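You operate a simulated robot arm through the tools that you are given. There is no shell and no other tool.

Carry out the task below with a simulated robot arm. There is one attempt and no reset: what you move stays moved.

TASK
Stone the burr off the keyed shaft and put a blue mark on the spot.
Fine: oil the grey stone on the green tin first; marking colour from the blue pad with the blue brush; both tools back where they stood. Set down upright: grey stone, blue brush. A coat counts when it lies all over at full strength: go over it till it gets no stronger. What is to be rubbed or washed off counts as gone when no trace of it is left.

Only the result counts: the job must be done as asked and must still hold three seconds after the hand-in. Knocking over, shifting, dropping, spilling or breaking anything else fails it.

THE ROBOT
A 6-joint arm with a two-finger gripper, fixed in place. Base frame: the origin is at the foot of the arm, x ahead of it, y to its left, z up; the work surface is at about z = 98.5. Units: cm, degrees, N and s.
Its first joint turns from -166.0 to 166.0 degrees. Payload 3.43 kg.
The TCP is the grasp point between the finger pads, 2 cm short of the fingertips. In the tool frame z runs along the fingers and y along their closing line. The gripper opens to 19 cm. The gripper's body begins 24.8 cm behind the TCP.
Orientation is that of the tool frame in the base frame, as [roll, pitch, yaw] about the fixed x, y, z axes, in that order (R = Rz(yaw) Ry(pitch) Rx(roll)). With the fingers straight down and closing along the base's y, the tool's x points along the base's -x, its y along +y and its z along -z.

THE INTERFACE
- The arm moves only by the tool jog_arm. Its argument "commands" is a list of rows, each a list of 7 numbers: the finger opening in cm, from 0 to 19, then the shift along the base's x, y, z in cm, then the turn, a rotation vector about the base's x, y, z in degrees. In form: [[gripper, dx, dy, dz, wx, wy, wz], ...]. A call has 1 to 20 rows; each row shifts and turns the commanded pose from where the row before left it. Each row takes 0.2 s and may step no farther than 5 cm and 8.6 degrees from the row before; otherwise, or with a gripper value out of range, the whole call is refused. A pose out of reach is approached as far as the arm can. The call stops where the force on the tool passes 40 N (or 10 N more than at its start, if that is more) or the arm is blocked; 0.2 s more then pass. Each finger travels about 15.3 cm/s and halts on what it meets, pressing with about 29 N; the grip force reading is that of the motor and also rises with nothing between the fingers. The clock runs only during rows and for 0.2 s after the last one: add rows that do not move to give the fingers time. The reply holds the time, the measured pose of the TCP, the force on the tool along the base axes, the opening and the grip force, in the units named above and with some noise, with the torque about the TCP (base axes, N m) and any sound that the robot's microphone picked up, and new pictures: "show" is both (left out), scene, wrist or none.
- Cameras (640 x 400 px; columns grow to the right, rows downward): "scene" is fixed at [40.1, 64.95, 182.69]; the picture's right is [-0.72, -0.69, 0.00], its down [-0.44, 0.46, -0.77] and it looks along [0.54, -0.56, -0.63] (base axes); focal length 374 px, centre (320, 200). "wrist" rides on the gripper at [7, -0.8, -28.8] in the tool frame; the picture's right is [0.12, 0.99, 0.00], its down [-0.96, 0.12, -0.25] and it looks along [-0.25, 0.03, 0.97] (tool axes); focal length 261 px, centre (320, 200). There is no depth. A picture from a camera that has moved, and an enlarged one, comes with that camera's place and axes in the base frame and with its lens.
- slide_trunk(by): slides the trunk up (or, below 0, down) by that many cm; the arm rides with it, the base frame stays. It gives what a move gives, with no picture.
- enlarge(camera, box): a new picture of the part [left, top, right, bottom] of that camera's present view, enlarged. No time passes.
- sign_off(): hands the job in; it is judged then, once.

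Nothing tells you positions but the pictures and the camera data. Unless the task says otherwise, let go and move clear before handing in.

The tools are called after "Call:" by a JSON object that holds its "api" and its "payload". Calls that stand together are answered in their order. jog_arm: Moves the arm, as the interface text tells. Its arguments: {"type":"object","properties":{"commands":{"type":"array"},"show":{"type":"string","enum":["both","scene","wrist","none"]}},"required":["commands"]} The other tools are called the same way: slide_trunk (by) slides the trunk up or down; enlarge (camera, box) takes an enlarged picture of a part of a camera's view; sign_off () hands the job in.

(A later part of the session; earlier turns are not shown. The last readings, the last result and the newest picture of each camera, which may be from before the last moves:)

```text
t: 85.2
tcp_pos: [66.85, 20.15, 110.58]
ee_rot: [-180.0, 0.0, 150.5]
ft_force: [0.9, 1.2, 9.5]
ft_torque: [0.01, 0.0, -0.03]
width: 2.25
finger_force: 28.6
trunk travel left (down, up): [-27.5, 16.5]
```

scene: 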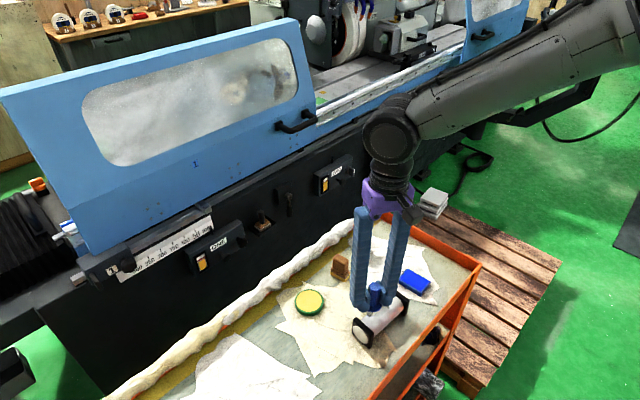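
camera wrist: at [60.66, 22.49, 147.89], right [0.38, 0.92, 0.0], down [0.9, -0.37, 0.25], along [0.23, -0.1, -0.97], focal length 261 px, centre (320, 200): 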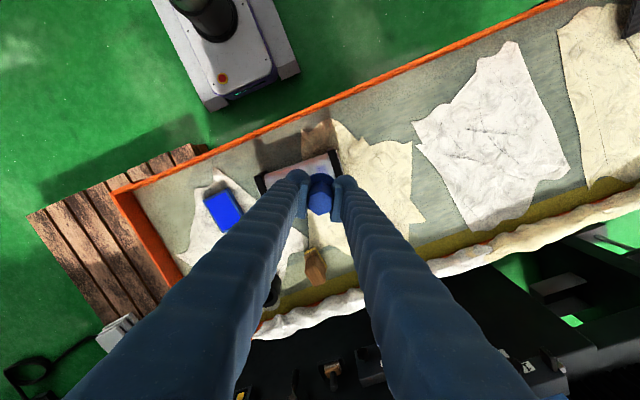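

About 10 N now. I stroke over the whole patch, including its corners.

Call:
{"api": "jog_arm", "payload": {"commands": [[0, 0.45, 0, 0, 0, 0, 0], [0, 0, 0.4, 0, 0, 0, 0], [0, -0.45, 0, 0, 0, 0, 0], [0, -0.45, 0, 0, 0, 0, 0], [0, 0, -0.4, 0, 0, 0, 0], [0, 0, -0.4, 0, 0, 0, 0], [0, 0.45, 0, 0, 0, 0, 0], [0, 0.45, 0, 0, 0, 0, 0], [0, 0, 0.4, 0, 0, 0, 0], [0, -0.45, 0, 0, 0, 0, 0], [0, 0, 0, 0, 0, 0, 0]], "show": "none"}}

Call:
{"api": "jog_arm", "payload": {"commands": [[0, 0, 0, 0.6, 0, 0, 0], [0, 0, 0, 2, 0, 0, 0], [0, 0, 0, 3, 0, 0, 0], [0, 0, 0, 3, 0, 0, 0], [0, 0, 0, 0, 0, 0, 0]], "show": "none"}}

Call:
{"api": "enlarge", "payload": {"camera": "scene", "box": [365, 310, 381, 324]}}

Call:
{"api": "enlarge", "payload": {"camera": "scene", "box": [350, 280, 400, 350]}}

```text
t: 87.6
tcp_pos: [66.94, 20.02, 110.58]
ee_rot: [180.0, 0.0, 150.7]
ft_force: [6.1, 0.6, 16.4]
ft_torque: [-0.06, -0.22, -0.01]
width: 2.26
finger_force: 29.5
trunk travel left (down, up): [-27.5, 16.5]
```

```text
t: 88.8
tcp_pos: [67.07, 19.76, 119.05]
ee_rot: [-179.8, -0.1, 150.6]
ft_force: [0.2, -0.1, -1.2]
ft_torque: [-0.02, 0.0, -0.02]
width: 2.26
finger_force: 28.9
trunk travel left (down, up): [-27.5, 16.5]
```

```text
16.00 times, centred on (373, 317) of scene
camera zoom: at [40.1, 64.95, 182.69], right [-0.72, -0.69, 0.0], down [-0.44, 0.46, -0.77], along [0.54, -0.56, -0.63], focal length 5993 px, centre (-528, -1672)
```

zoom: 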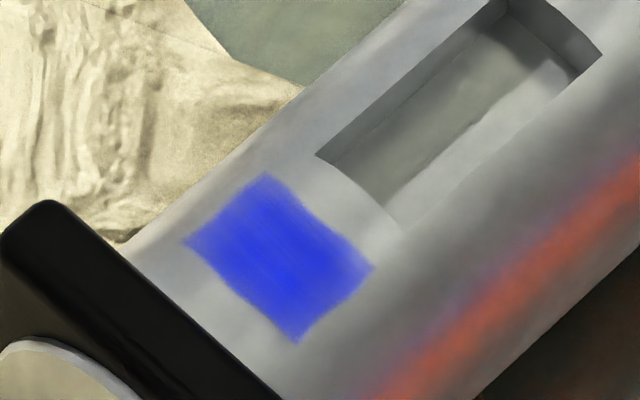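

```text
5.71 times, centred on (375, 315) of scene
camera zoom: at [40.1, 64.95, 182.69], right [-0.72, -0.69, 0.0], down [-0.44, 0.46, -0.77], along [0.54, -0.56, -0.63], focal length 2140 px, centre (6, -457)
```

zoom: 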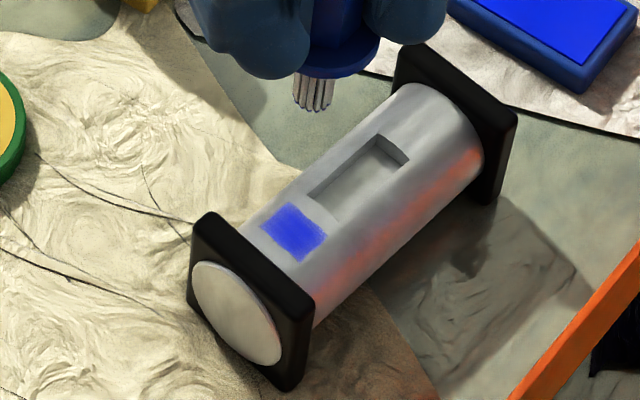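

It gets no stronger from this charge. To be sure, I recharge the brush on the pad and go over it once more.

Call:
{"api": "jog_arm", "payload": {"commands": [[0, 0.04, -4.01, 0, 0, 0, 0], [0, 0.04, -4.01, 0, 0, 0, 0], [0, 0.04, -4.01, 0, 0, 0, 0], [0, 0.04, -4.01, 0, 0, 0, 0], [0, 0.04, -4.01, 0, 0, 0, 0], [0, 0, 0, -5, 0, 0, 0], [0, 0, 0, -5, 0, 0, 0], [0, 0, 0, -1.5, 0, 0, 0], [0, 0, 0, -0.5, 0, 0, 0], [0, 0, 0, -0.3, 0, 0, 0], [0, 0, 0, 0, 0, 0, 0]], "show": "none"}}

Call:
{"api": "jog_arm", "payload": {"commands": [[0, 0, 0, -0.1, 0, 0, 0], [0, 0, 0, -0.07, 0, 0, 0], [0, 0, 0, 0, 0, 0, 0], [0, 0, 0, 0, 0, 0, 0], [0, 0, 0, 0, 0, 0, 0], [0, 0, 0, 0, 0, 0, 0], [0, 0, 0, 0, 0, 0, 0]], "show": "none"}}

Call:
{"api": "enlarge", "payload": {"camera": "scene", "box": [390, 250, 440, 300]}}

```text
t: 91.2
tcp_pos: [66.92, 0.2, 106.61]
ee_rot: [-179.9, 0.0, 150.6]
ft_force: [0.1, 0.7, 3.8]
ft_torque: [0.02, 0.01, 0.03]
width: 2.25
finger_force: 28.8
trunk travel left (down, up): [-27.5, 16.5]
```

```text
t: 92.8
tcp_pos: [66.97, 0.07, 106.68]
ee_rot: [180.0, 0.0, 150.7]
ft_force: [0.2, -0.6, 18.5]
ft_torque: [-0.01, 0.07, 0.02]
width: 2.26
finger_force: 29.5
trunk travel left (down, up): [-27.5, 16.5]
```

```text
8.00 times, centred on (415, 275) of scene
camera zoom: at [40.1, 64.95, 182.69], right [-0.72, -0.69, 0.0], down [-0.44, 0.46, -0.77], along [0.54, -0.56, -0.63], focal length 2996 px, centre (-440, -400)
```

zoom: 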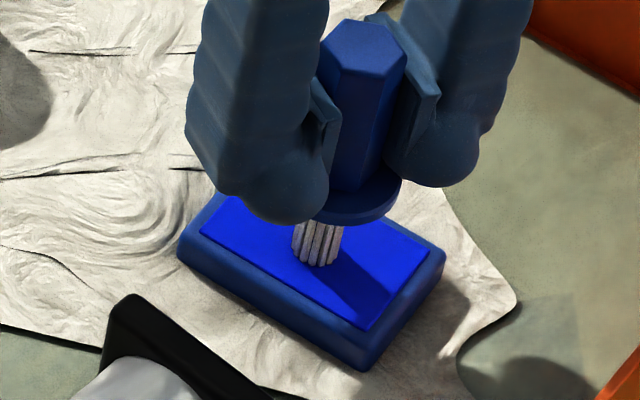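

Recharged. Back to the mark, with strokes at light pressure.

Call:
{"api": "jog_arm", "payload": {"commands": [[0, 0, 0, 0.5, 0, 0, 0], [0, 0, 0, 4, 0, 0, 0], [0, 0, 0, 4, 0, 0, 0], [0, -0.04, 4.01, 0, 0, 0, 0], [0, -0.04, 4.01, 0, 0, 0, 0], [0, -0.04, 4.01, 0, 0, 0, 0], [0, -0.04, 4.01, 0, 0, 0, 0], [0, -0.04, 4.01, 0, 0, 0, 0], [0, 0, 0, -2.5, 0, 0, 0], [0, 0, 0, -1.2, 0, 0, 0], [0, 0, 0, -0.5, 0, 0, 0], [0, 0, 0, -0.3, 0, 0, 0], [0, 0, 0, 0, 0, 0, 0], [0, 0, 0, -0.1, 0, 0, 0], [0, 0, 0, 0, 0, 0, 0]], "show": "none"}}

```text
t: 96.0
tcp_pos: [67.15, 20.28, 110.41]
ee_rot: [180.0, 0.0, 150.6]
ft_force: [0.6, 1.5, 7.0]
ft_torque: [0.01, 0.02, 0.01]
width: 2.27
finger_force: 29.0
trunk travel left (down, up): [-27.5, 16.5]
```

Call:
{"api": "jog_arm", "payload": {"commands": [[0, 0.45, 0, 0, 0, 0, 0], [0, 0, 0.4, 0, 0, 0, 0], [0, -0.45, 0, 0, 0, 0, 0], [0, -0.45, 0, 0, 0, 0, 0], [0, 0, -0.4, 0, 0, 0, 0], [0, 0, -0.4, 0, 0, 0, 0], [0, 0.45, 0, 0, 0, 0, 0], [0, 0.45, 0, 0, 0, 0, 0], [0, 0, 0.4, 0, 0, 0, 0], [0, -0.45, 0, 0, 0, 0, 0], [0, 0, 0, 0, 0, 0, 0]], "show": "none"}}

Call:
{"api": "jog_arm", "payload": {"commands": [[0, 0, 0, 0.6, 0, 0, 0], [0, 0, 0, 2, 0, 0, 0], [0, 0, 0, 3, 0, 0, 0], [0, 0, 0, 3, 0, 0, 0], [0, 0, 0, 0, 0, 0, 0]], "show": "none"}}

Call:
{"api": "enlarge", "payload": {"camera": "scene", "box": [365, 310, 381, 324]}}

Call:
{"api": "enlarge", "payload": {"camera": "scene", "box": [350, 280, 400, 350]}}

```text
t: 98.4
tcp_pos: [67.07, 20.0, 110.52]
ee_rot: [179.8, 0.2, 150.6]
ft_force: [7.8, 0.2, 19.0]
ft_torque: [-0.13, -0.33, 0.03]
width: 2.26
finger_force: 28.5
trunk travel left (down, up): [-27.5, 16.5]
```

```text
t: 99.6
tcp_pos: [66.99, 20.09, 119.18]
ee_rot: [-179.9, -0.1, 150.6]
ft_force: [0.2, -0.5, -1.2]
ft_torque: [-0.01, 0.03, 0.0]
width: 2.26
finger_force: 28.9
trunk travel left (down, up): [-27.5, 16.5]
```

```text
16.00 times, centred on (373, 317) of scene
camera zoom: at [40.1, 64.95, 182.69], right [-0.72, -0.69, 0.0], down [-0.44, 0.46, -0.77], along [0.54, -0.56, -0.63], focal length 5993 px, centre (-528, -1672)
```

zoom: 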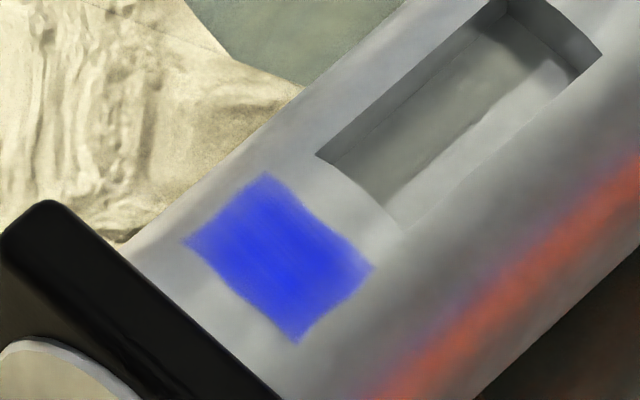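

```text
5.71 times, centred on (375, 315) of scene
camera zoom: at [40.1, 64.95, 182.69], right [-0.72, -0.69, 0.0], down [-0.44, 0.46, -0.77], along [0.54, -0.56, -0.63], focal length 2140 px, centre (6, -457)
```

zoom: 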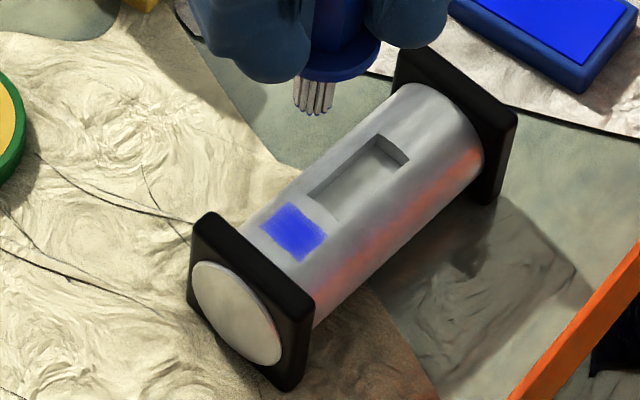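

The mark is unchanged after recharging, so it is at full strength. Now I bring the brush back over its cup.

Call:
{"api": "jog_arm", "payload": {"commands": [[0, 3.047, -3.235, 0, 0, 0, 0], [0, 3.047, -3.235, 0, 0, 0, 0], [0, 3.047, -3.235, 0, 0, 0, 0], [0, 3.047, -3.235, 0, 0, 0, 0], [0, 3.046, -3.235, 0, 0, 0, 0], [0, 3.046, -3.235, 0, 0, 0, 0], [0, 0, 0, -4, 0, 0, 0], [0, 0, 0, -2, 0, 0, 0], [0, 0, 0, 0, 0, 0, 0], [0, 0, 0, 0, 0, 0, 0]]}}

Call:
{"api": "enlarge", "payload": {"camera": "scene", "box": [335, 200, 385, 265]}}

Call:
{"api": "enlarge", "payload": {"camera": "wrist", "box": [270, 130, 370, 230]}}

```text
t: 101.8
tcp_pos: [85.06, 0.65, 113.27]
ee_rot: [179.9, -0.1, 150.5]
ft_force: [0.2, -0.1, -1.0]
ft_torque: [0.01, -0.02, 0.02]
width: 2.25
finger_force: 28.6
trunk travel left (down, up): [-27.5, 16.5]
camera wrist: at [78.55, 3.41, 142.06], right [0.38, 0.92, 0.0], down [0.9, -0.37, 0.25], along [0.23, -0.1, -0.97], focal length 261 px, centre (320, 200)
```

scene: 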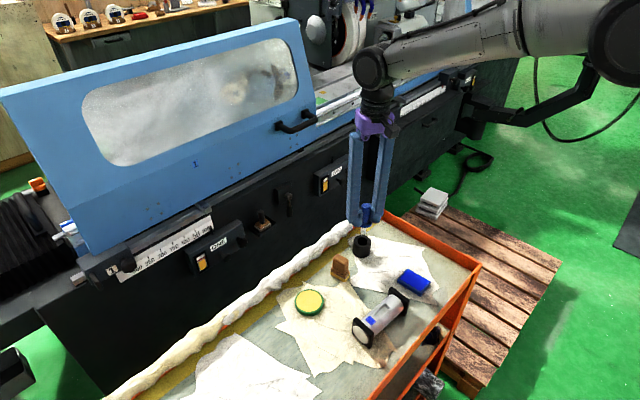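
wrist: 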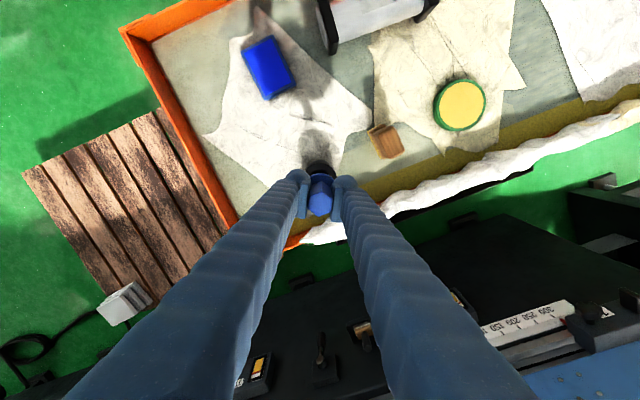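

```text
6.15 times, centred on (360, 232) of scene
camera zoom: at [40.1, 64.95, 182.69], right [-0.72, -0.69, 0.0], down [-0.44, 0.46, -0.77], along [0.54, -0.56, -0.63], focal length 2305 px, centre (74, 0)
```

zoom: 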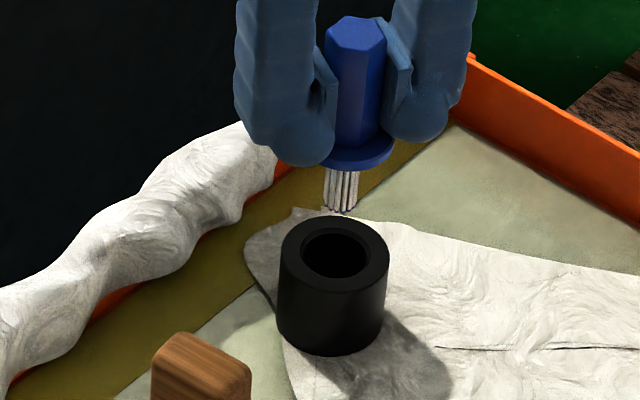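

```text
4.00 times, centred on (320, 180) of wrist
camera zoom: at [78.55, 3.41, 142.06], right [0.38, 0.92, 0.0], down [0.9, -0.37, 0.25], along [0.23, -0.1, -0.97], focal length 1043 px, centre (320, 280)
```

zoom: 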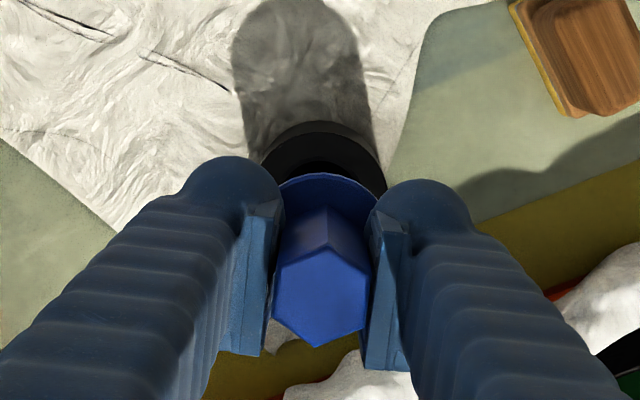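

The brush is straight over its cup. I lower to just above the rim and check.

Call:
{"api": "jog_arm", "payload": {"commands": [[0, 0, 0, -2, 0, 0, 0], [0, 0, 0, -1.2, 0, 0, 0], [0, 0, 0, 0, 0, 0, 0], [0, 0, 0, 0, 0, 0, 0]], "show": "none"}}

Call:
{"api": "enlarge", "payload": {"camera": "scene", "box": [345, 215, 380, 260]}}

```text
t: 102.8
tcp_pos: [85.11, 0.52, 109.93]
ee_rot: [180.0, 0.1, 150.6]
ft_force: [0.2, -0.5, -0.4]
ft_torque: [0.0, 0.01, -0.02]
width: 2.27
finger_force: 29.2
trunk travel left (down, up): [-27.5, 16.5]
```

```text
8.89 times, centred on (362, 238) of scene
camera zoom: at [40.1, 64.95, 182.69], right [-0.72, -0.69, 0.0], down [-0.44, 0.46, -0.77], along [0.54, -0.56, -0.63], focal length 3329 px, centre (-58, -133)
```

zoom: 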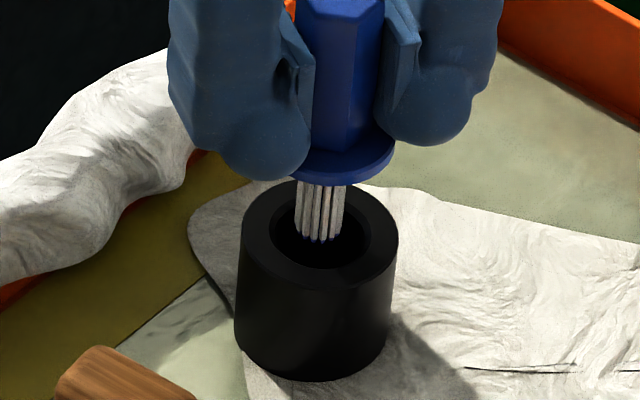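

The bristle tips are centred over the hole. I lower on into the cup in small steps.

Call:
{"api": "jog_arm", "payload": {"commands": [[0, 0, 0, -0.5, 0, 0, 0], [0, 0, 0, -0.6, 0, 0, 0], [0, 0, 0, -0.6, 0, 0, 0], [0, 0, 0, -0.6, 0, 0, 0], [0, 0, 0, 0, 0, 0, 0]], "show": "none"}}

Call:
{"api": "enlarge", "payload": {"camera": "scene", "box": [345, 215, 380, 260]}}

```text
t: 104.0
tcp_pos: [85.09, 0.57, 107.56]
ee_rot: [180.0, 0.1, 150.6]
ft_force: [-0.2, 0.3, -0.3]
ft_torque: [0.02, -0.02, -0.02]
width: 2.27
finger_force: 29.6
trunk travel left (down, up): [-27.5, 16.5]
```

```text
8.89 times, centred on (362, 238) of scene
camera zoom: at [40.1, 64.95, 182.69], right [-0.72, -0.69, 0.0], down [-0.44, 0.46, -0.77], along [0.54, -0.56, -0.63], focal length 3329 px, centre (-58, -133)
```

zoom: 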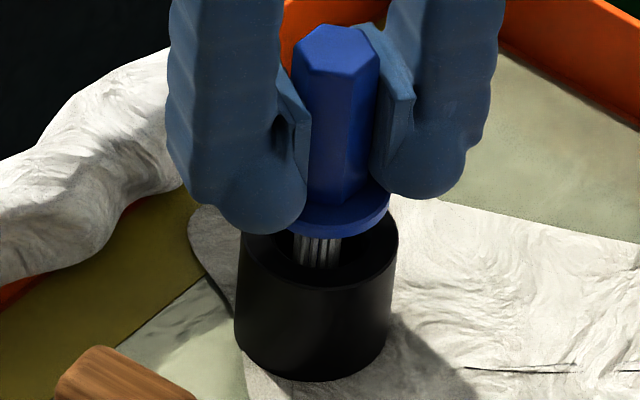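

Call:
{"api": "jog_arm", "payload": {"commands": [[0, 0, 0, -0.6, 0, 0, 0], [0, 0, 0, -0.5, 0, 0, 0], [0, 0, 0, -0.2, 0, 0, 0], [0, 0, 0, 0, 0, 0, 0]], "show": "none"}}

Call:
{"api": "enlarge", "payload": {"camera": "scene", "box": [345, 215, 380, 260]}}

```text
t: 105.0
tcp_pos: [85.29, 0.59, 106.37]
ee_rot: [-180.0, -0.1, 150.5]
ft_force: [-0.7, 1.0, -0.7]
ft_torque: [0.03, 0.04, -0.05]
width: 2.25
finger_force: 29.6
trunk travel left (down, up): [-27.5, 16.5]
```

```text
8.89 times, centred on (362, 238) of scene
camera zoom: at [40.1, 64.95, 182.69], right [-0.72, -0.69, 0.0], down [-0.44, 0.46, -0.77], along [0.54, -0.56, -0.63], focal length 3329 px, centre (-58, -133)
```

zoom: 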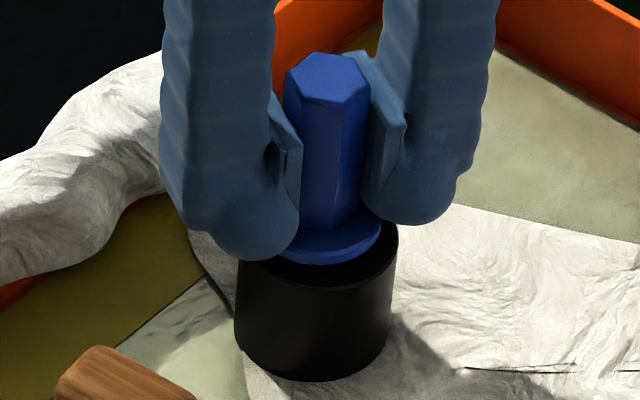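

Call:
{"api": "jog_arm", "payload": {"commands": [[0, 0, 0, 0, 0, 0, 0], [0, 0, 0, 0, 0, 0, 0], [0, 0, 0, 0, 0, 0, 0]], "show": "none"}}

Call:
{"api": "enlarge", "payload": {"camera": "scene", "box": [345, 218, 381, 260]}}

```text
t: 105.8
tcp_pos: [85.24, 0.62, 106.36]
ee_rot: [-180.0, -0.1, 150.6]
ft_force: [-0.2, 1.0, 0.1]
ft_torque: [-0.01, 0.01, 0.01]
width: 2.27
finger_force: 29.1
trunk travel left (down, up): [-27.5, 16.5]
```

```text
9.52 times, centred on (363, 239) of scene
camera zoom: at [40.1, 64.95, 182.69], right [-0.72, -0.69, 0.0], down [-0.44, 0.46, -0.77], along [0.54, -0.56, -0.63], focal length 3567 px, centre (-90, -171)
```

zoom: 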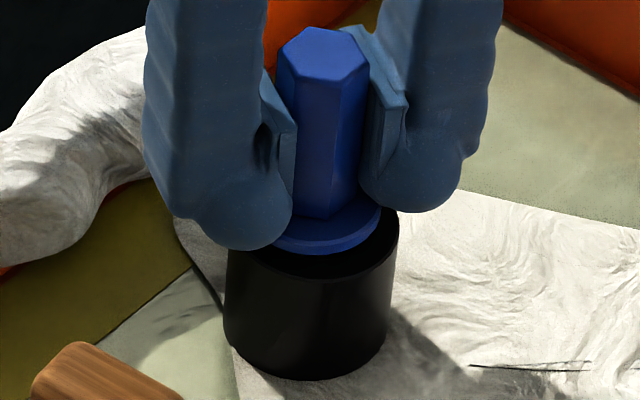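

It is about 2 mm off in the picture compared with how it stood; I correct that and lower the last millimetres.

Call:
{"api": "jog_arm", "payload": {"commands": [[0, -0.12, -0.08, 0, 0, 0, 0], [0, 0, 0, -0.1, 0, 0, 0], [0, 0, 0, -0.1, 0, 0, 0], [0, 0, 0, 0, 0, 0, 0], [0, 0, 0, 0, 0, 0, 0]], "show": "none"}}

Call:
{"api": "enlarge", "payload": {"camera": "scene", "box": [345, 218, 381, 260]}}

```text
t: 107.0
tcp_pos: [85.15, 0.62, 106.08]
ee_rot: [180.0, 0.0, 150.5]
ft_force: [0.7, 0.5, 0.0]
ft_torque: [-0.01, 0.05, 0.0]
width: 2.28
finger_force: 28.9
trunk travel left (down, up): [-27.5, 16.5]
```

```text
9.52 times, centred on (363, 239) of scene
camera zoom: at [40.1, 64.95, 182.69], right [-0.72, -0.69, 0.0], down [-0.44, 0.46, -0.77], along [0.54, -0.56, -0.63], focal length 3567 px, centre (-90, -171)
```

zoom: 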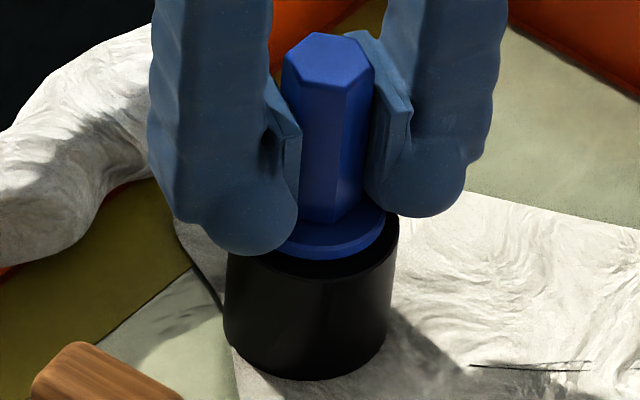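

Call:
{"api": "jog_arm", "payload": {"commands": [[0, 0, 0, -0.1, 0, 0, 0], [0, 0, 0, -0.1, 0, 0, 0], [0, 0, 0, 0, 0, 0, 0]], "show": "none"}}

Call:
{"api": "enlarge", "payload": {"camera": "scene", "box": [345, 218, 381, 260]}}

```text
t: 107.8
tcp_pos: [85.11, 0.46, 105.86]
ee_rot: [-180.0, -0.1, 150.6]
ft_force: [-0.3, 0.8, -0.1]
ft_torque: [-0.01, -0.01, -0.01]
width: 2.26
finger_force: 28.6
trunk travel left (down, up): [-27.5, 16.5]
```

```text
9.52 times, centred on (363, 239) of scene
camera zoom: at [40.1, 64.95, 182.69], right [-0.72, -0.69, 0.0], down [-0.44, 0.46, -0.77], along [0.54, -0.56, -0.63], focal length 3567 px, centre (-90, -171)
```

zoom: 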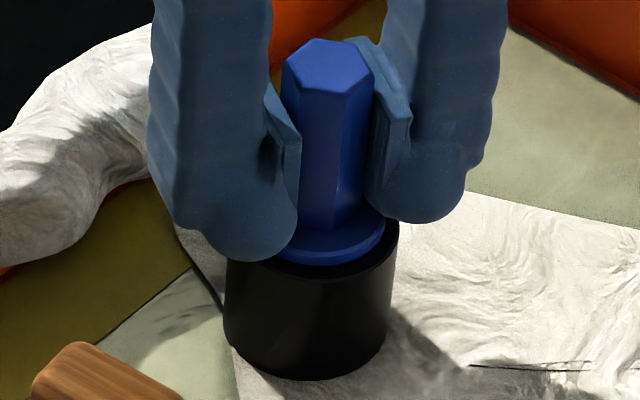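

Call:
{"api": "jog_arm", "payload": {"commands": [[0, 0, 0, -0.1, 0, 0, 0], [0, 0, 0, 0, 0, 0, 0]], "show": "none"}}

```text
t: 108.4
tcp_pos: [84.97, 0.5, 105.88]
ee_rot: [180.0, 0.0, 150.6]
ft_force: [3.3, 0.3, 8.2]
ft_torque: [0.02, -0.04, 0.01]
width: 2.25
finger_force: 28.7
trunk travel left (down, up): [-27.5, 16.5]
```

The brush is seated (8 N). I open the fingers and rise straight up.

Call:
{"api": "jog_arm", "payload": {"commands": [[0, 0, 0, 0.04, 0, 0, 0], [2.8, 0, 0, 0, 0, 0, 0], [4, 0, 0, 0, 0, 0, 0], [6, 0, 0, 0, 0, 0, 0], [6, 0, 0, 0.5, 0, 0, 0], [6, 0, 0, 2, 0, 0, 0], [6, 0, 0, 4, 0, 0, 0], [6, 0, 0, 5, 0, 0, 0], [6, 0, 0, 5, 0, 0, 0], [6, 0, 0, 0, 0, 0, 0]]}}

Call:
{"api": "enlarge", "payload": {"camera": "scene", "box": [345, 218, 381, 260]}}

Call:
{"api": "enlarge", "payload": {"camera": "scene", "box": [270, 200, 490, 370]}}

Call:
{"api": "enlarge", "payload": {"camera": "wrist", "box": [270, 130, 370, 230]}}

```text
t: 110.6
tcp_pos: [85.41, 0.52, 122.27]
ee_rot: [-179.9, -0.1, 150.5]
ft_force: [-0.4, 0.2, 1.0]
ft_torque: [0.02, 0.0, 0.0]
width: 6.0
finger_force: 0.2
trunk travel left (down, up): [-27.5, 16.5]
camera wrist: at [78.93, 3.22, 151.16], right [0.38, 0.92, 0.0], down [0.9, -0.37, 0.25], along [0.23, -0.1, -0.97], focal length 261 px, centre (320, 200)
```

scene: 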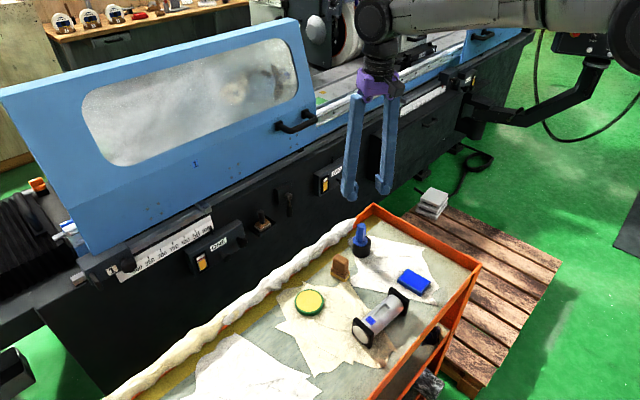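
wrist: 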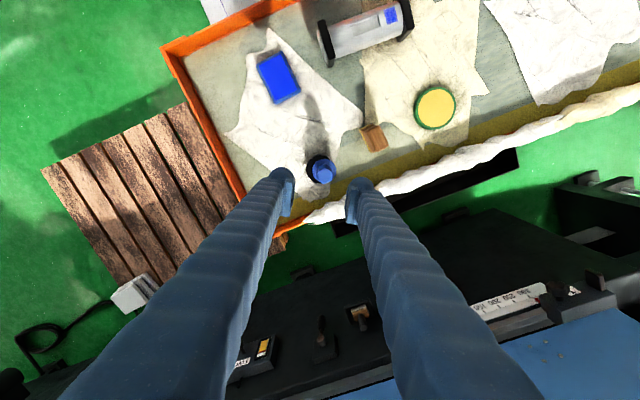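

```text
9.52 times, centred on (363, 239) of scene
camera zoom: at [40.1, 64.95, 182.69], right [-0.72, -0.69, 0.0], down [-0.44, 0.46, -0.77], along [0.54, -0.56, -0.63], focal length 3567 px, centre (-90, -171)
```

zoom: 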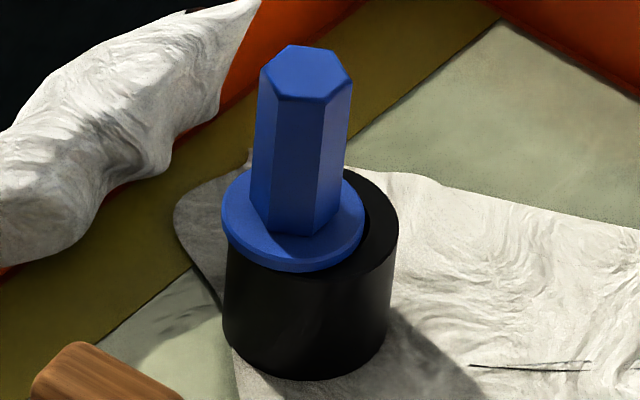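

```text
2.35 times, centred on (380, 285) of scene
camera zoom: at [40.1, 64.95, 182.69], right [-0.72, -0.69, 0.0], down [-0.44, 0.46, -0.77], along [0.54, -0.56, -0.63], focal length 881 px, centre (179, 0)
```

zoom: 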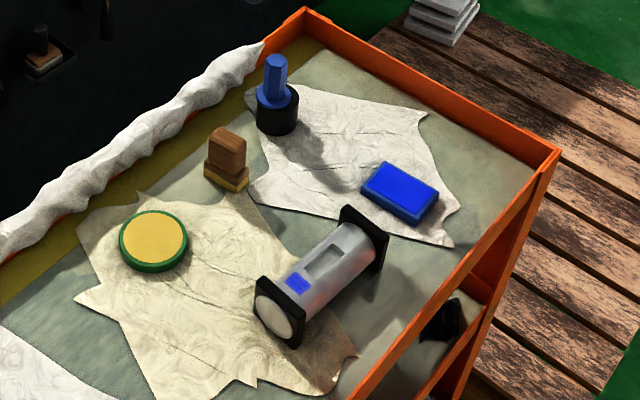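

```text
4.00 times, centred on (320, 180) of wrist
camera zoom: at [78.93, 3.22, 151.16], right [0.38, 0.92, 0.0], down [0.9, -0.37, 0.25], along [0.23, -0.1, -0.97], focal length 1043 px, centre (320, 280)
```

zoom: 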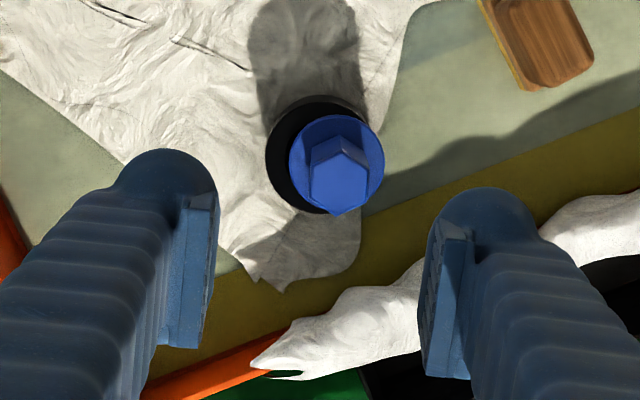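

The brush stands upright but was dragged about 0.9 cm off-centre in its cup, probably by a fingertip touching its flange. I'll regrasp it a bit higher and centre it again; first I move over it and look.

Call:
{"api": "jog_arm", "payload": {"commands": [[6, 0.24, 0.86, -5, 0, 0, 0], [6, 0, 0, -5, 0, 0, 0], [6, 0, 0, -2.5, 0, 0, 0], [6, 0, 0, 0, 0, 0, 0], [6, 0, 0, 0, 0, 0, 0], [6, 0, 0, 0, 0, 0, 0]]}}

Call:
{"api": "enlarge", "payload": {"camera": "wrist", "box": [270, 150, 370, 230]}}

Call:
{"api": "enlarge", "payload": {"camera": "scene", "box": [335, 210, 385, 265]}}

```text
refused: row 1 steps farther than a row can; nothing moved
```

```text
5.00 times, centred on (320, 190) of wrist
camera zoom: at [78.93, 3.22, 151.16], right [0.38, 0.92, 0.0], down [0.9, -0.37, 0.25], along [0.23, -0.1, -0.97], focal length 1303 px, centre (320, 250)
```

zoom: 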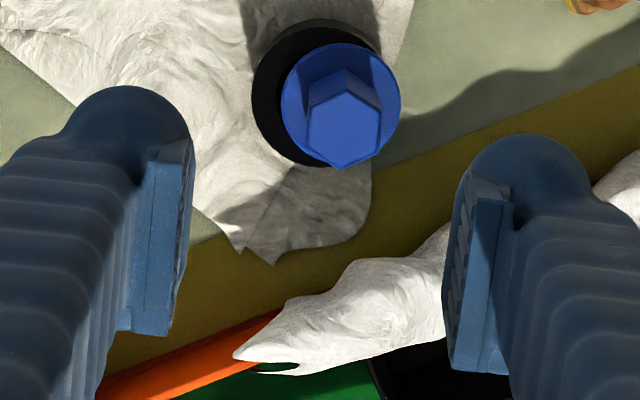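

```text
7.27 times, centred on (360, 238) of scene
camera zoom: at [40.1, 64.95, 182.69], right [-0.72, -0.69, 0.0], down [-0.44, 0.46, -0.77], along [0.54, -0.56, -0.63], focal length 2724 px, centre (29, -73)
```

zoom: 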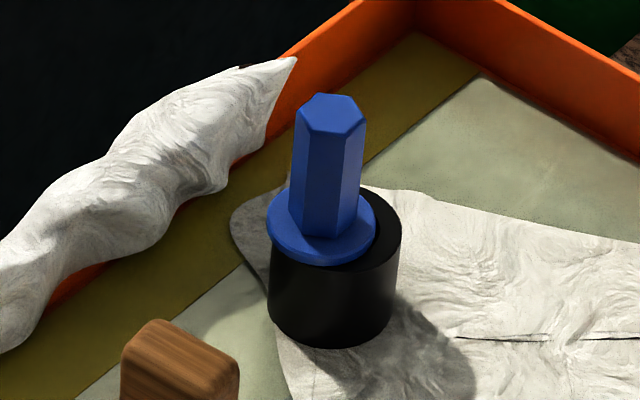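

Call:
{"api": "jog_arm", "payload": {"commands": [[6, 0.35, 0.78, -4, 0, 0, 0], [6, 0, 0, -4.5, 0, 0, 0], [6, 0, 0, -4.3, 0, 0, 0], [6, 0, 0, 0, 0, 0, 0], [6, 0, 0, 0, 0, 0, 0], [6, 0, 0, 0, 0, 0, 0]]}}

Call:
{"api": "enlarge", "payload": {"camera": "wrist", "box": [270, 150, 370, 230]}}

Call:
{"api": "enlarge", "payload": {"camera": "scene", "box": [335, 210, 385, 265]}}

```text
t: 112.0
tcp_pos: [85.72, 1.45, 109.4]
ee_rot: [-180.0, 0.0, 150.6]
ft_force: [-0.3, -1.0, 1.0]
ft_torque: [-0.02, 0.0, 0.01]
width: 6.02
finger_force: 0.1
trunk travel left (down, up): [-27.5, 16.5]
camera wrist: at [79.15, 4.13, 138.15], right [0.38, 0.92, 0.0], down [0.89, -0.37, 0.25], along [0.23, -0.1, -0.97], focal length 261 px, centre (320, 200)
```

scene: 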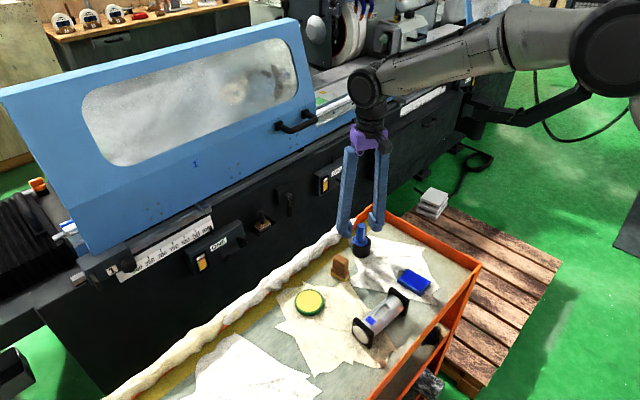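
wrist: 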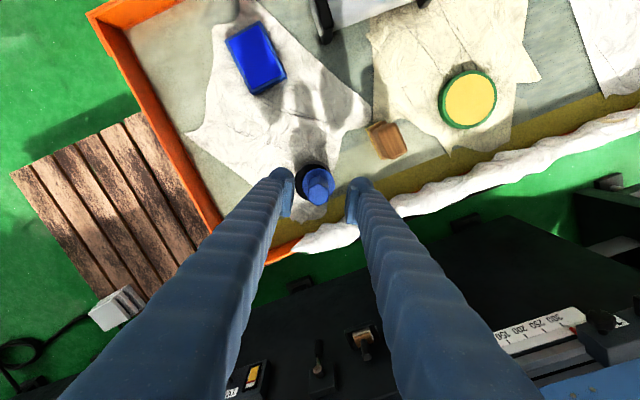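

```text
5.00 times, centred on (320, 190) of wrist
camera zoom: at [79.15, 4.13, 138.15], right [0.38, 0.92, 0.0], down [0.89, -0.37, 0.25], along [0.23, -0.1, -0.97], focal length 1303 px, centre (320, 250)
```

zoom: 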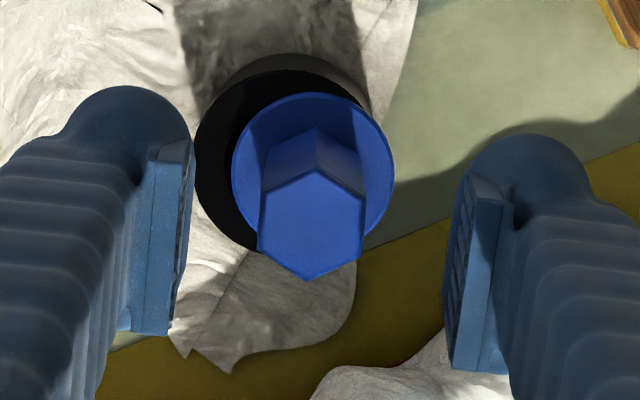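

```text
7.27 times, centred on (360, 238) of scene
camera zoom: at [40.1, 64.95, 182.69], right [-0.72, -0.69, 0.0], down [-0.44, 0.46, -0.77], along [0.54, -0.56, -0.63], focal length 2724 px, centre (29, -73)
```

zoom: 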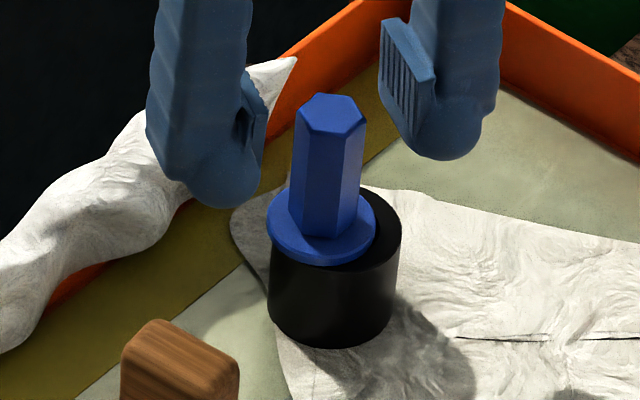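

Call:
{"api": "jog_arm", "payload": {"commands": [[6, 0, -0.13, -1.5, 0, 0, 0], [6, 0, 0, -1.65, 0, 0, 0], [4, 0, 0, 0, 0, 0, 0], [3, 0, 0, 0, 0, 0, 0], [3, 0, 0, 0, 0, 0, 0]], "show": "none"}}

Call:
{"api": "enlarge", "payload": {"camera": "wrist", "box": [270, 150, 370, 230]}}

Call:
{"api": "enlarge", "payload": {"camera": "scene", "box": [335, 210, 385, 265]}}

```text
t: 113.2
tcp_pos: [85.52, 1.16, 106.17]
ee_rot: [180.0, 0.1, 150.6]
ft_force: [-0.3, 0.3, 0.6]
ft_torque: [0.0, 0.0, 0.03]
width: 3.02
finger_force: 0.1
trunk travel left (down, up): [-27.5, 16.5]
```

```text
5.00 times, centred on (320, 190) of wrist
camera zoom: at [79.07, 3.97, 135.06], right [0.38, 0.92, 0.0], down [0.89, -0.37, 0.25], along [0.23, -0.1, -0.97], focal length 1303 px, centre (320, 250)
```

zoom: 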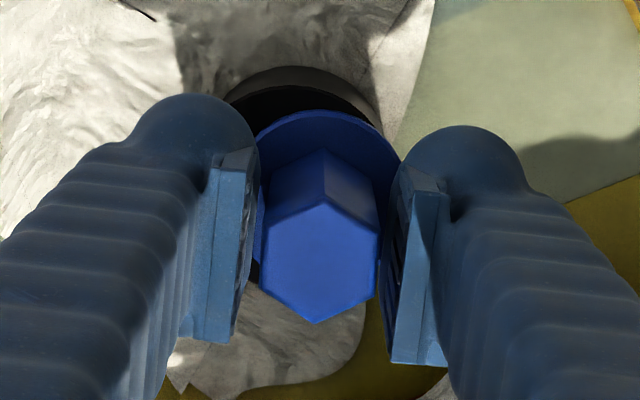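

```text
7.27 times, centred on (360, 238) of scene
camera zoom: at [40.1, 64.95, 182.69], right [-0.72, -0.69, 0.0], down [-0.44, 0.46, -0.77], along [0.54, -0.56, -0.63], focal length 2724 px, centre (29, -73)
```

zoom: 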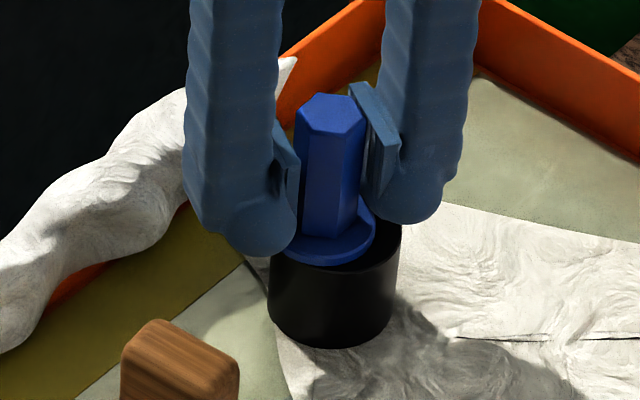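

Well centred. I close, lift 3 mm, shift it back to the cup's middle and compare with the starting picture.

Call:
{"api": "jog_arm", "payload": {"commands": [[0, 0, 0, 0, 0, 0, 0], [0, 0, 0, 0, 0, 0, 0], [0, 0, 0, 0.2, 0, 0, 0], [0, 0, 0, 0.2, 0, 0, 0], [0, -0.17, -0.4, 0, 0, 0, 0], [0, -0.17, -0.4, 0, 0, 0, 0], [0, 0, 0, 0, 0, 0, 0], [0, 0, 0, 0, 0, 0, 0]], "show": "none"}}

Call:
{"api": "enlarge", "payload": {"camera": "scene", "box": [345, 218, 381, 260]}}

Call:
{"api": "enlarge", "payload": {"camera": "wrist", "box": [270, 150, 370, 230]}}

```text
t: 115.0
tcp_pos: [85.2, 0.45, 106.74]
ee_rot: [-180.0, 0.0, 150.6]
ft_force: [-0.9, 0.3, -1.6]
ft_torque: [0.0, -0.02, 0.0]
width: 2.24
finger_force: 29.3
trunk travel left (down, up): [-27.5, 16.5]
```

```text
9.52 times, centred on (363, 239) of scene
camera zoom: at [40.1, 64.95, 182.69], right [-0.72, -0.69, 0.0], down [-0.44, 0.46, -0.77], along [0.54, -0.56, -0.63], focal length 3567 px, centre (-90, -171)
```

zoom: 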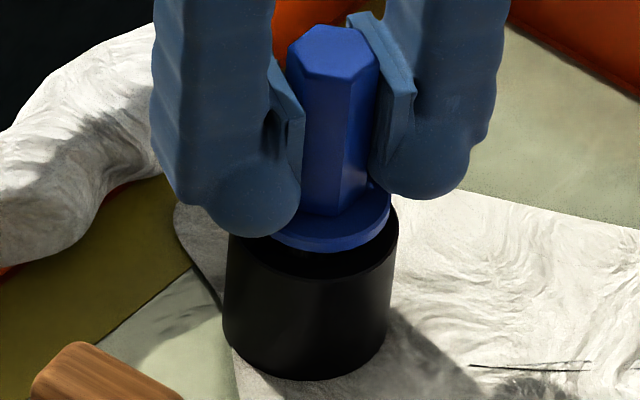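

```text
5.00 times, centred on (320, 190) of wrist
camera zoom: at [78.67, 3.19, 135.66], right [0.38, 0.92, 0.0], down [0.89, -0.37, 0.25], along [0.23, -0.1, -0.97], focal length 1303 px, centre (320, 250)
```

zoom: 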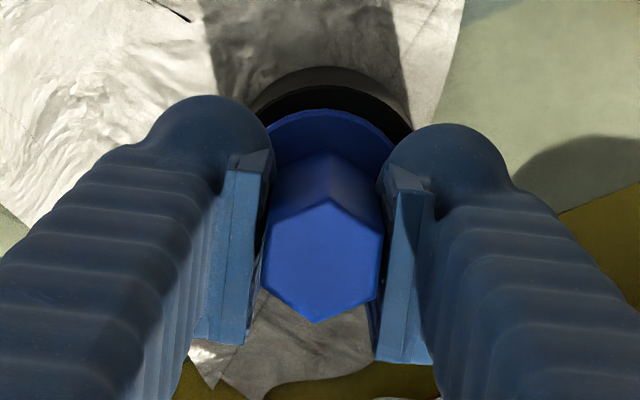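

It matches the starting picture. I lower until it seats.

Call:
{"api": "jog_arm", "payload": {"commands": [[0, 0, 0, -0.2, 0, 0, 0], [0, 0, 0, -0.15, 0, 0, 0], [0, 0, 0, -0.05, 0, 0, 0], [0, 0, 0, 0, 0, 0, 0]], "show": "none"}}

Call:
{"api": "enlarge", "payload": {"camera": "scene", "box": [345, 218, 381, 260]}}

```text
t: 116.0
tcp_pos: [85.16, 0.42, 106.41]
ee_rot: [180.0, -0.1, 150.6]
ft_force: [0.9, -0.5, -0.8]
ft_torque: [0.01, 0.01, -0.02]
width: 2.25
finger_force: 29.0
trunk travel left (down, up): [-27.5, 16.5]
```

```text
9.52 times, centred on (363, 239) of scene
camera zoom: at [40.1, 64.95, 182.69], right [-0.72, -0.69, 0.0], down [-0.44, 0.46, -0.77], along [0.54, -0.56, -0.63], focal length 3567 px, centre (-90, -171)
```

zoom: 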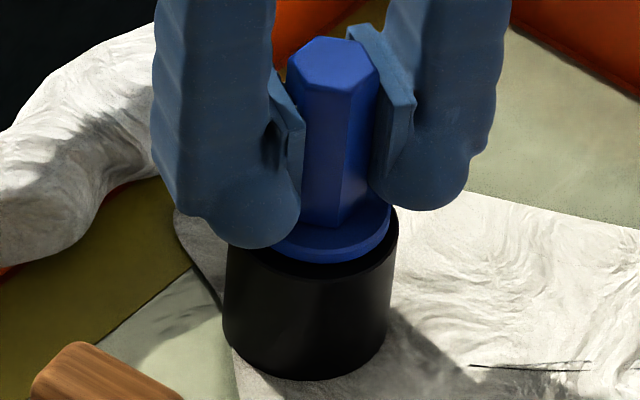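

Call:
{"api": "jog_arm", "payload": {"commands": [[0, 0.04, 0.05, -0.06, 0, 0, 0], [0, 0, 0, -0.05, 0, 0, 0], [0, 0, 0, 0, 0, 0, 0]], "show": "none"}}

```text
t: 116.8
tcp_pos: [85.14, 0.48, 106.19]
ee_rot: [-180.0, 0.0, 150.6]
ft_force: [0.1, -0.1, -0.5]
ft_torque: [-0.04, -0.01, 0.01]
width: 2.24
finger_force: 28.6
trunk travel left (down, up): [-27.5, 16.5]
```

Call:
{"api": "jog_arm", "payload": {"commands": [[0, 0, 0, -0.06, 0, 0, 0], [0, 0, 0, 0, 0, 0, 0]], "show": "none"}}

Call:
{"api": "enlarge", "payload": {"camera": "scene", "box": [345, 218, 381, 260]}}

```text
t: 117.4
tcp_pos: [85.06, 0.45, 106.24]
ee_rot: [-180.0, 0.0, 150.6]
ft_force: [1.6, -1.0, 5.6]
ft_torque: [-0.04, -0.04, 0.0]
width: 2.27
finger_force: 28.8
trunk travel left (down, up): [-27.5, 16.5]
```

```text
9.52 times, centred on (363, 239) of scene
camera zoom: at [40.1, 64.95, 182.69], right [-0.72, -0.69, 0.0], down [-0.44, 0.46, -0.77], along [0.54, -0.56, -0.63], focal length 3567 px, centre (-90, -171)
```

zoom: 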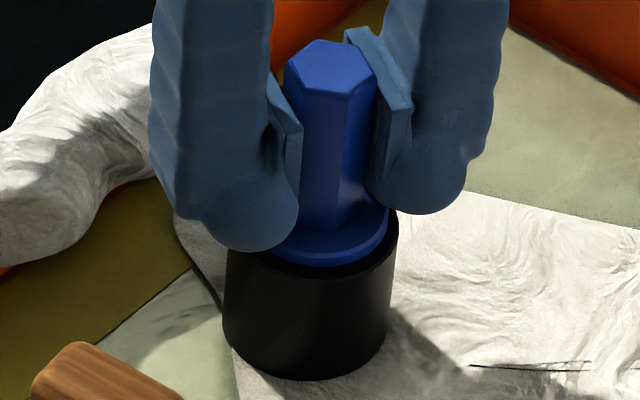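

Seated exactly where it stood. I open very gently in small steps and check.

Call:
{"api": "jog_arm", "payload": {"commands": [[0, 0, 0, 0.05, 0, 0, 0], [0, 0, 0, 0, 0, 0, 0], [2.4, 0, 0, 0, 0, 0, 0], [2.6, 0, 0, 0, 0, 0, 0], [2.8, 0, 0, 0, 0, 0, 0], [3.0, 0, 0, 0, 0, 0, 0], [3.0, 0, 0, 0, 0, 0, 0]], "show": "none"}}

Call:
{"api": "enlarge", "payload": {"camera": "scene", "box": [345, 218, 381, 260]}}

Call:
{"api": "enlarge", "payload": {"camera": "wrist", "box": [270, 150, 370, 230]}}

```text
t: 119.0
tcp_pos: [85.0, 0.5, 106.28]
ee_rot: [179.9, 0.0, 150.6]
ft_force: [0.5, -0.3, 0.2]
ft_torque: [-0.01, -0.02, -0.02]
width: 3.02
finger_force: 0.0
trunk travel left (down, up): [-27.5, 16.5]
```

```text
9.52 times, centred on (363, 239) of scene
camera zoom: at [40.1, 64.95, 182.69], right [-0.72, -0.69, 0.0], down [-0.44, 0.46, -0.77], along [0.54, -0.56, -0.63], focal length 3567 px, centre (-90, -171)
```

zoom: 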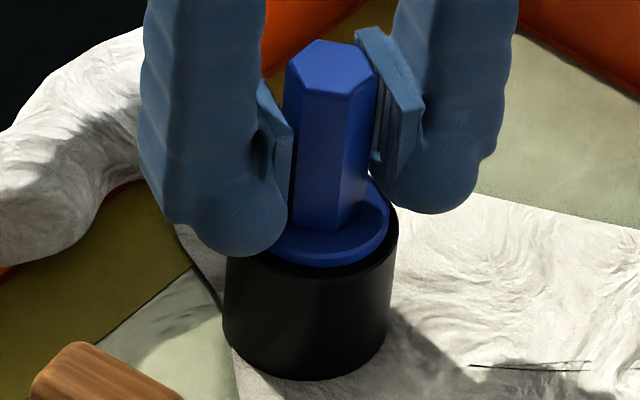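

```text
5.00 times, centred on (320, 190) of wrist
camera zoom: at [78.63, 3.25, 135.0], right [0.38, 0.92, 0.0], down [0.89, -0.37, 0.25], along [0.23, -0.1, -0.97], focal length 1303 px, centre (320, 250)
```

zoom: 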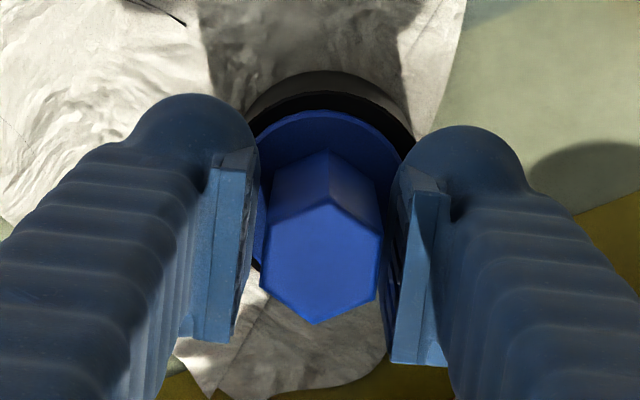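

The brush stayed in place. I open wider, then rise slowly and move clear.

Call:
{"api": "jog_arm", "payload": {"commands": [[3.6, 0, 0, 0, 0, 0, 0], [4.5, 0, 0, 0, 0, 0, 0], [4.5, 0, 0, 0.3, 0, 0, 0], [4.5, 0, 0, 1, 0, 0, 0], [4.5, 0, 0, 2, 0, 0, 0], [4.5, 0, 0, 3, 0, 0, 0], [4.5, 0, 0, 4, 0, 0, 0], [4.5, 0, 0, 5, 0, 0, 0], [4.5, 0, 0, 0, 0, 0, 0]]}}

Call:
{"api": "enlarge", "payload": {"camera": "scene", "box": [345, 218, 381, 260]}}

Call:
{"api": "enlarge", "payload": {"camera": "wrist", "box": [230, 20, 460, 200]}}

```text
t: 121.0
tcp_pos: [85.14, 0.33, 121.54]
ee_rot: [-180.0, -0.1, 150.6]
ft_force: [-0.6, 0.6, 0.3]
ft_torque: [-0.01, 0.02, 0.0]
width: 4.48
finger_force: 0.1
trunk travel left (down, up): [-27.5, 16.5]
camera wrist: at [78.7, 3.06, 150.48], right [0.38, 0.92, 0.0], down [0.9, -0.37, 0.25], along [0.23, -0.1, -0.97], focal length 261 px, centre (320, 200)
```

scene: 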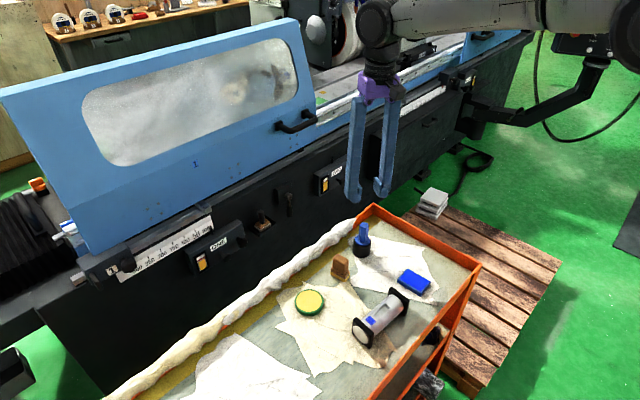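
wrist: 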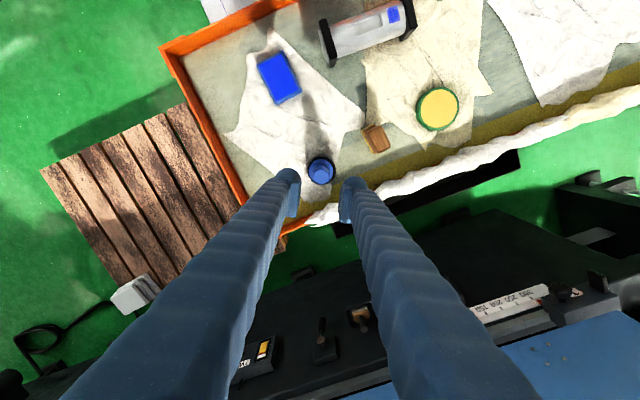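

```text
9.52 times, centred on (363, 239) of scene
camera zoom: at [40.1, 64.95, 182.69], right [-0.72, -0.69, 0.0], down [-0.44, 0.46, -0.77], along [0.54, -0.56, -0.63], focal length 3567 px, centre (-90, -171)
```

zoom: 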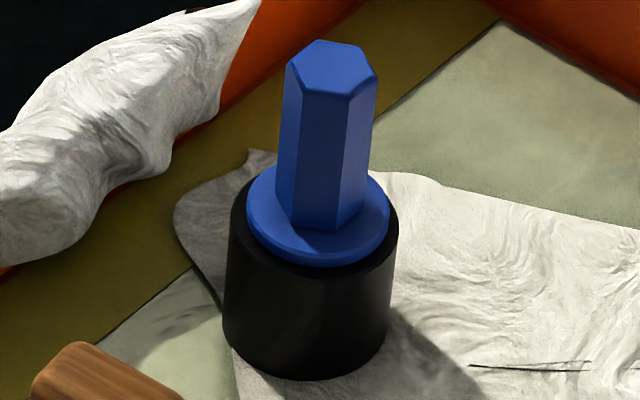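

```text
2.22 times, centred on (345, 110) of wrist
camera zoom: at [78.7, 3.06, 150.48], right [0.38, 0.92, 0.0], down [0.9, -0.37, 0.25], along [0.23, -0.1, -0.97], focal length 579 px, centre (264, 400)
```

zoom: 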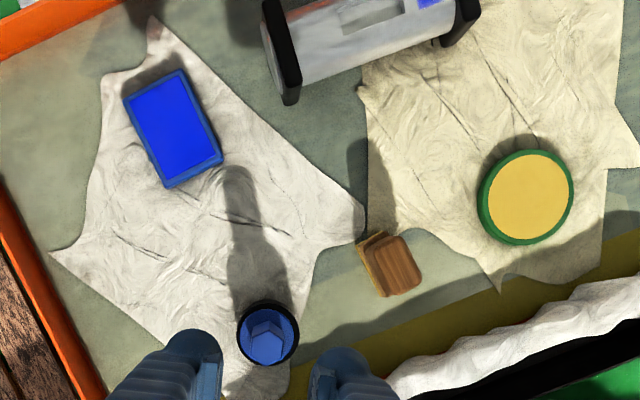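

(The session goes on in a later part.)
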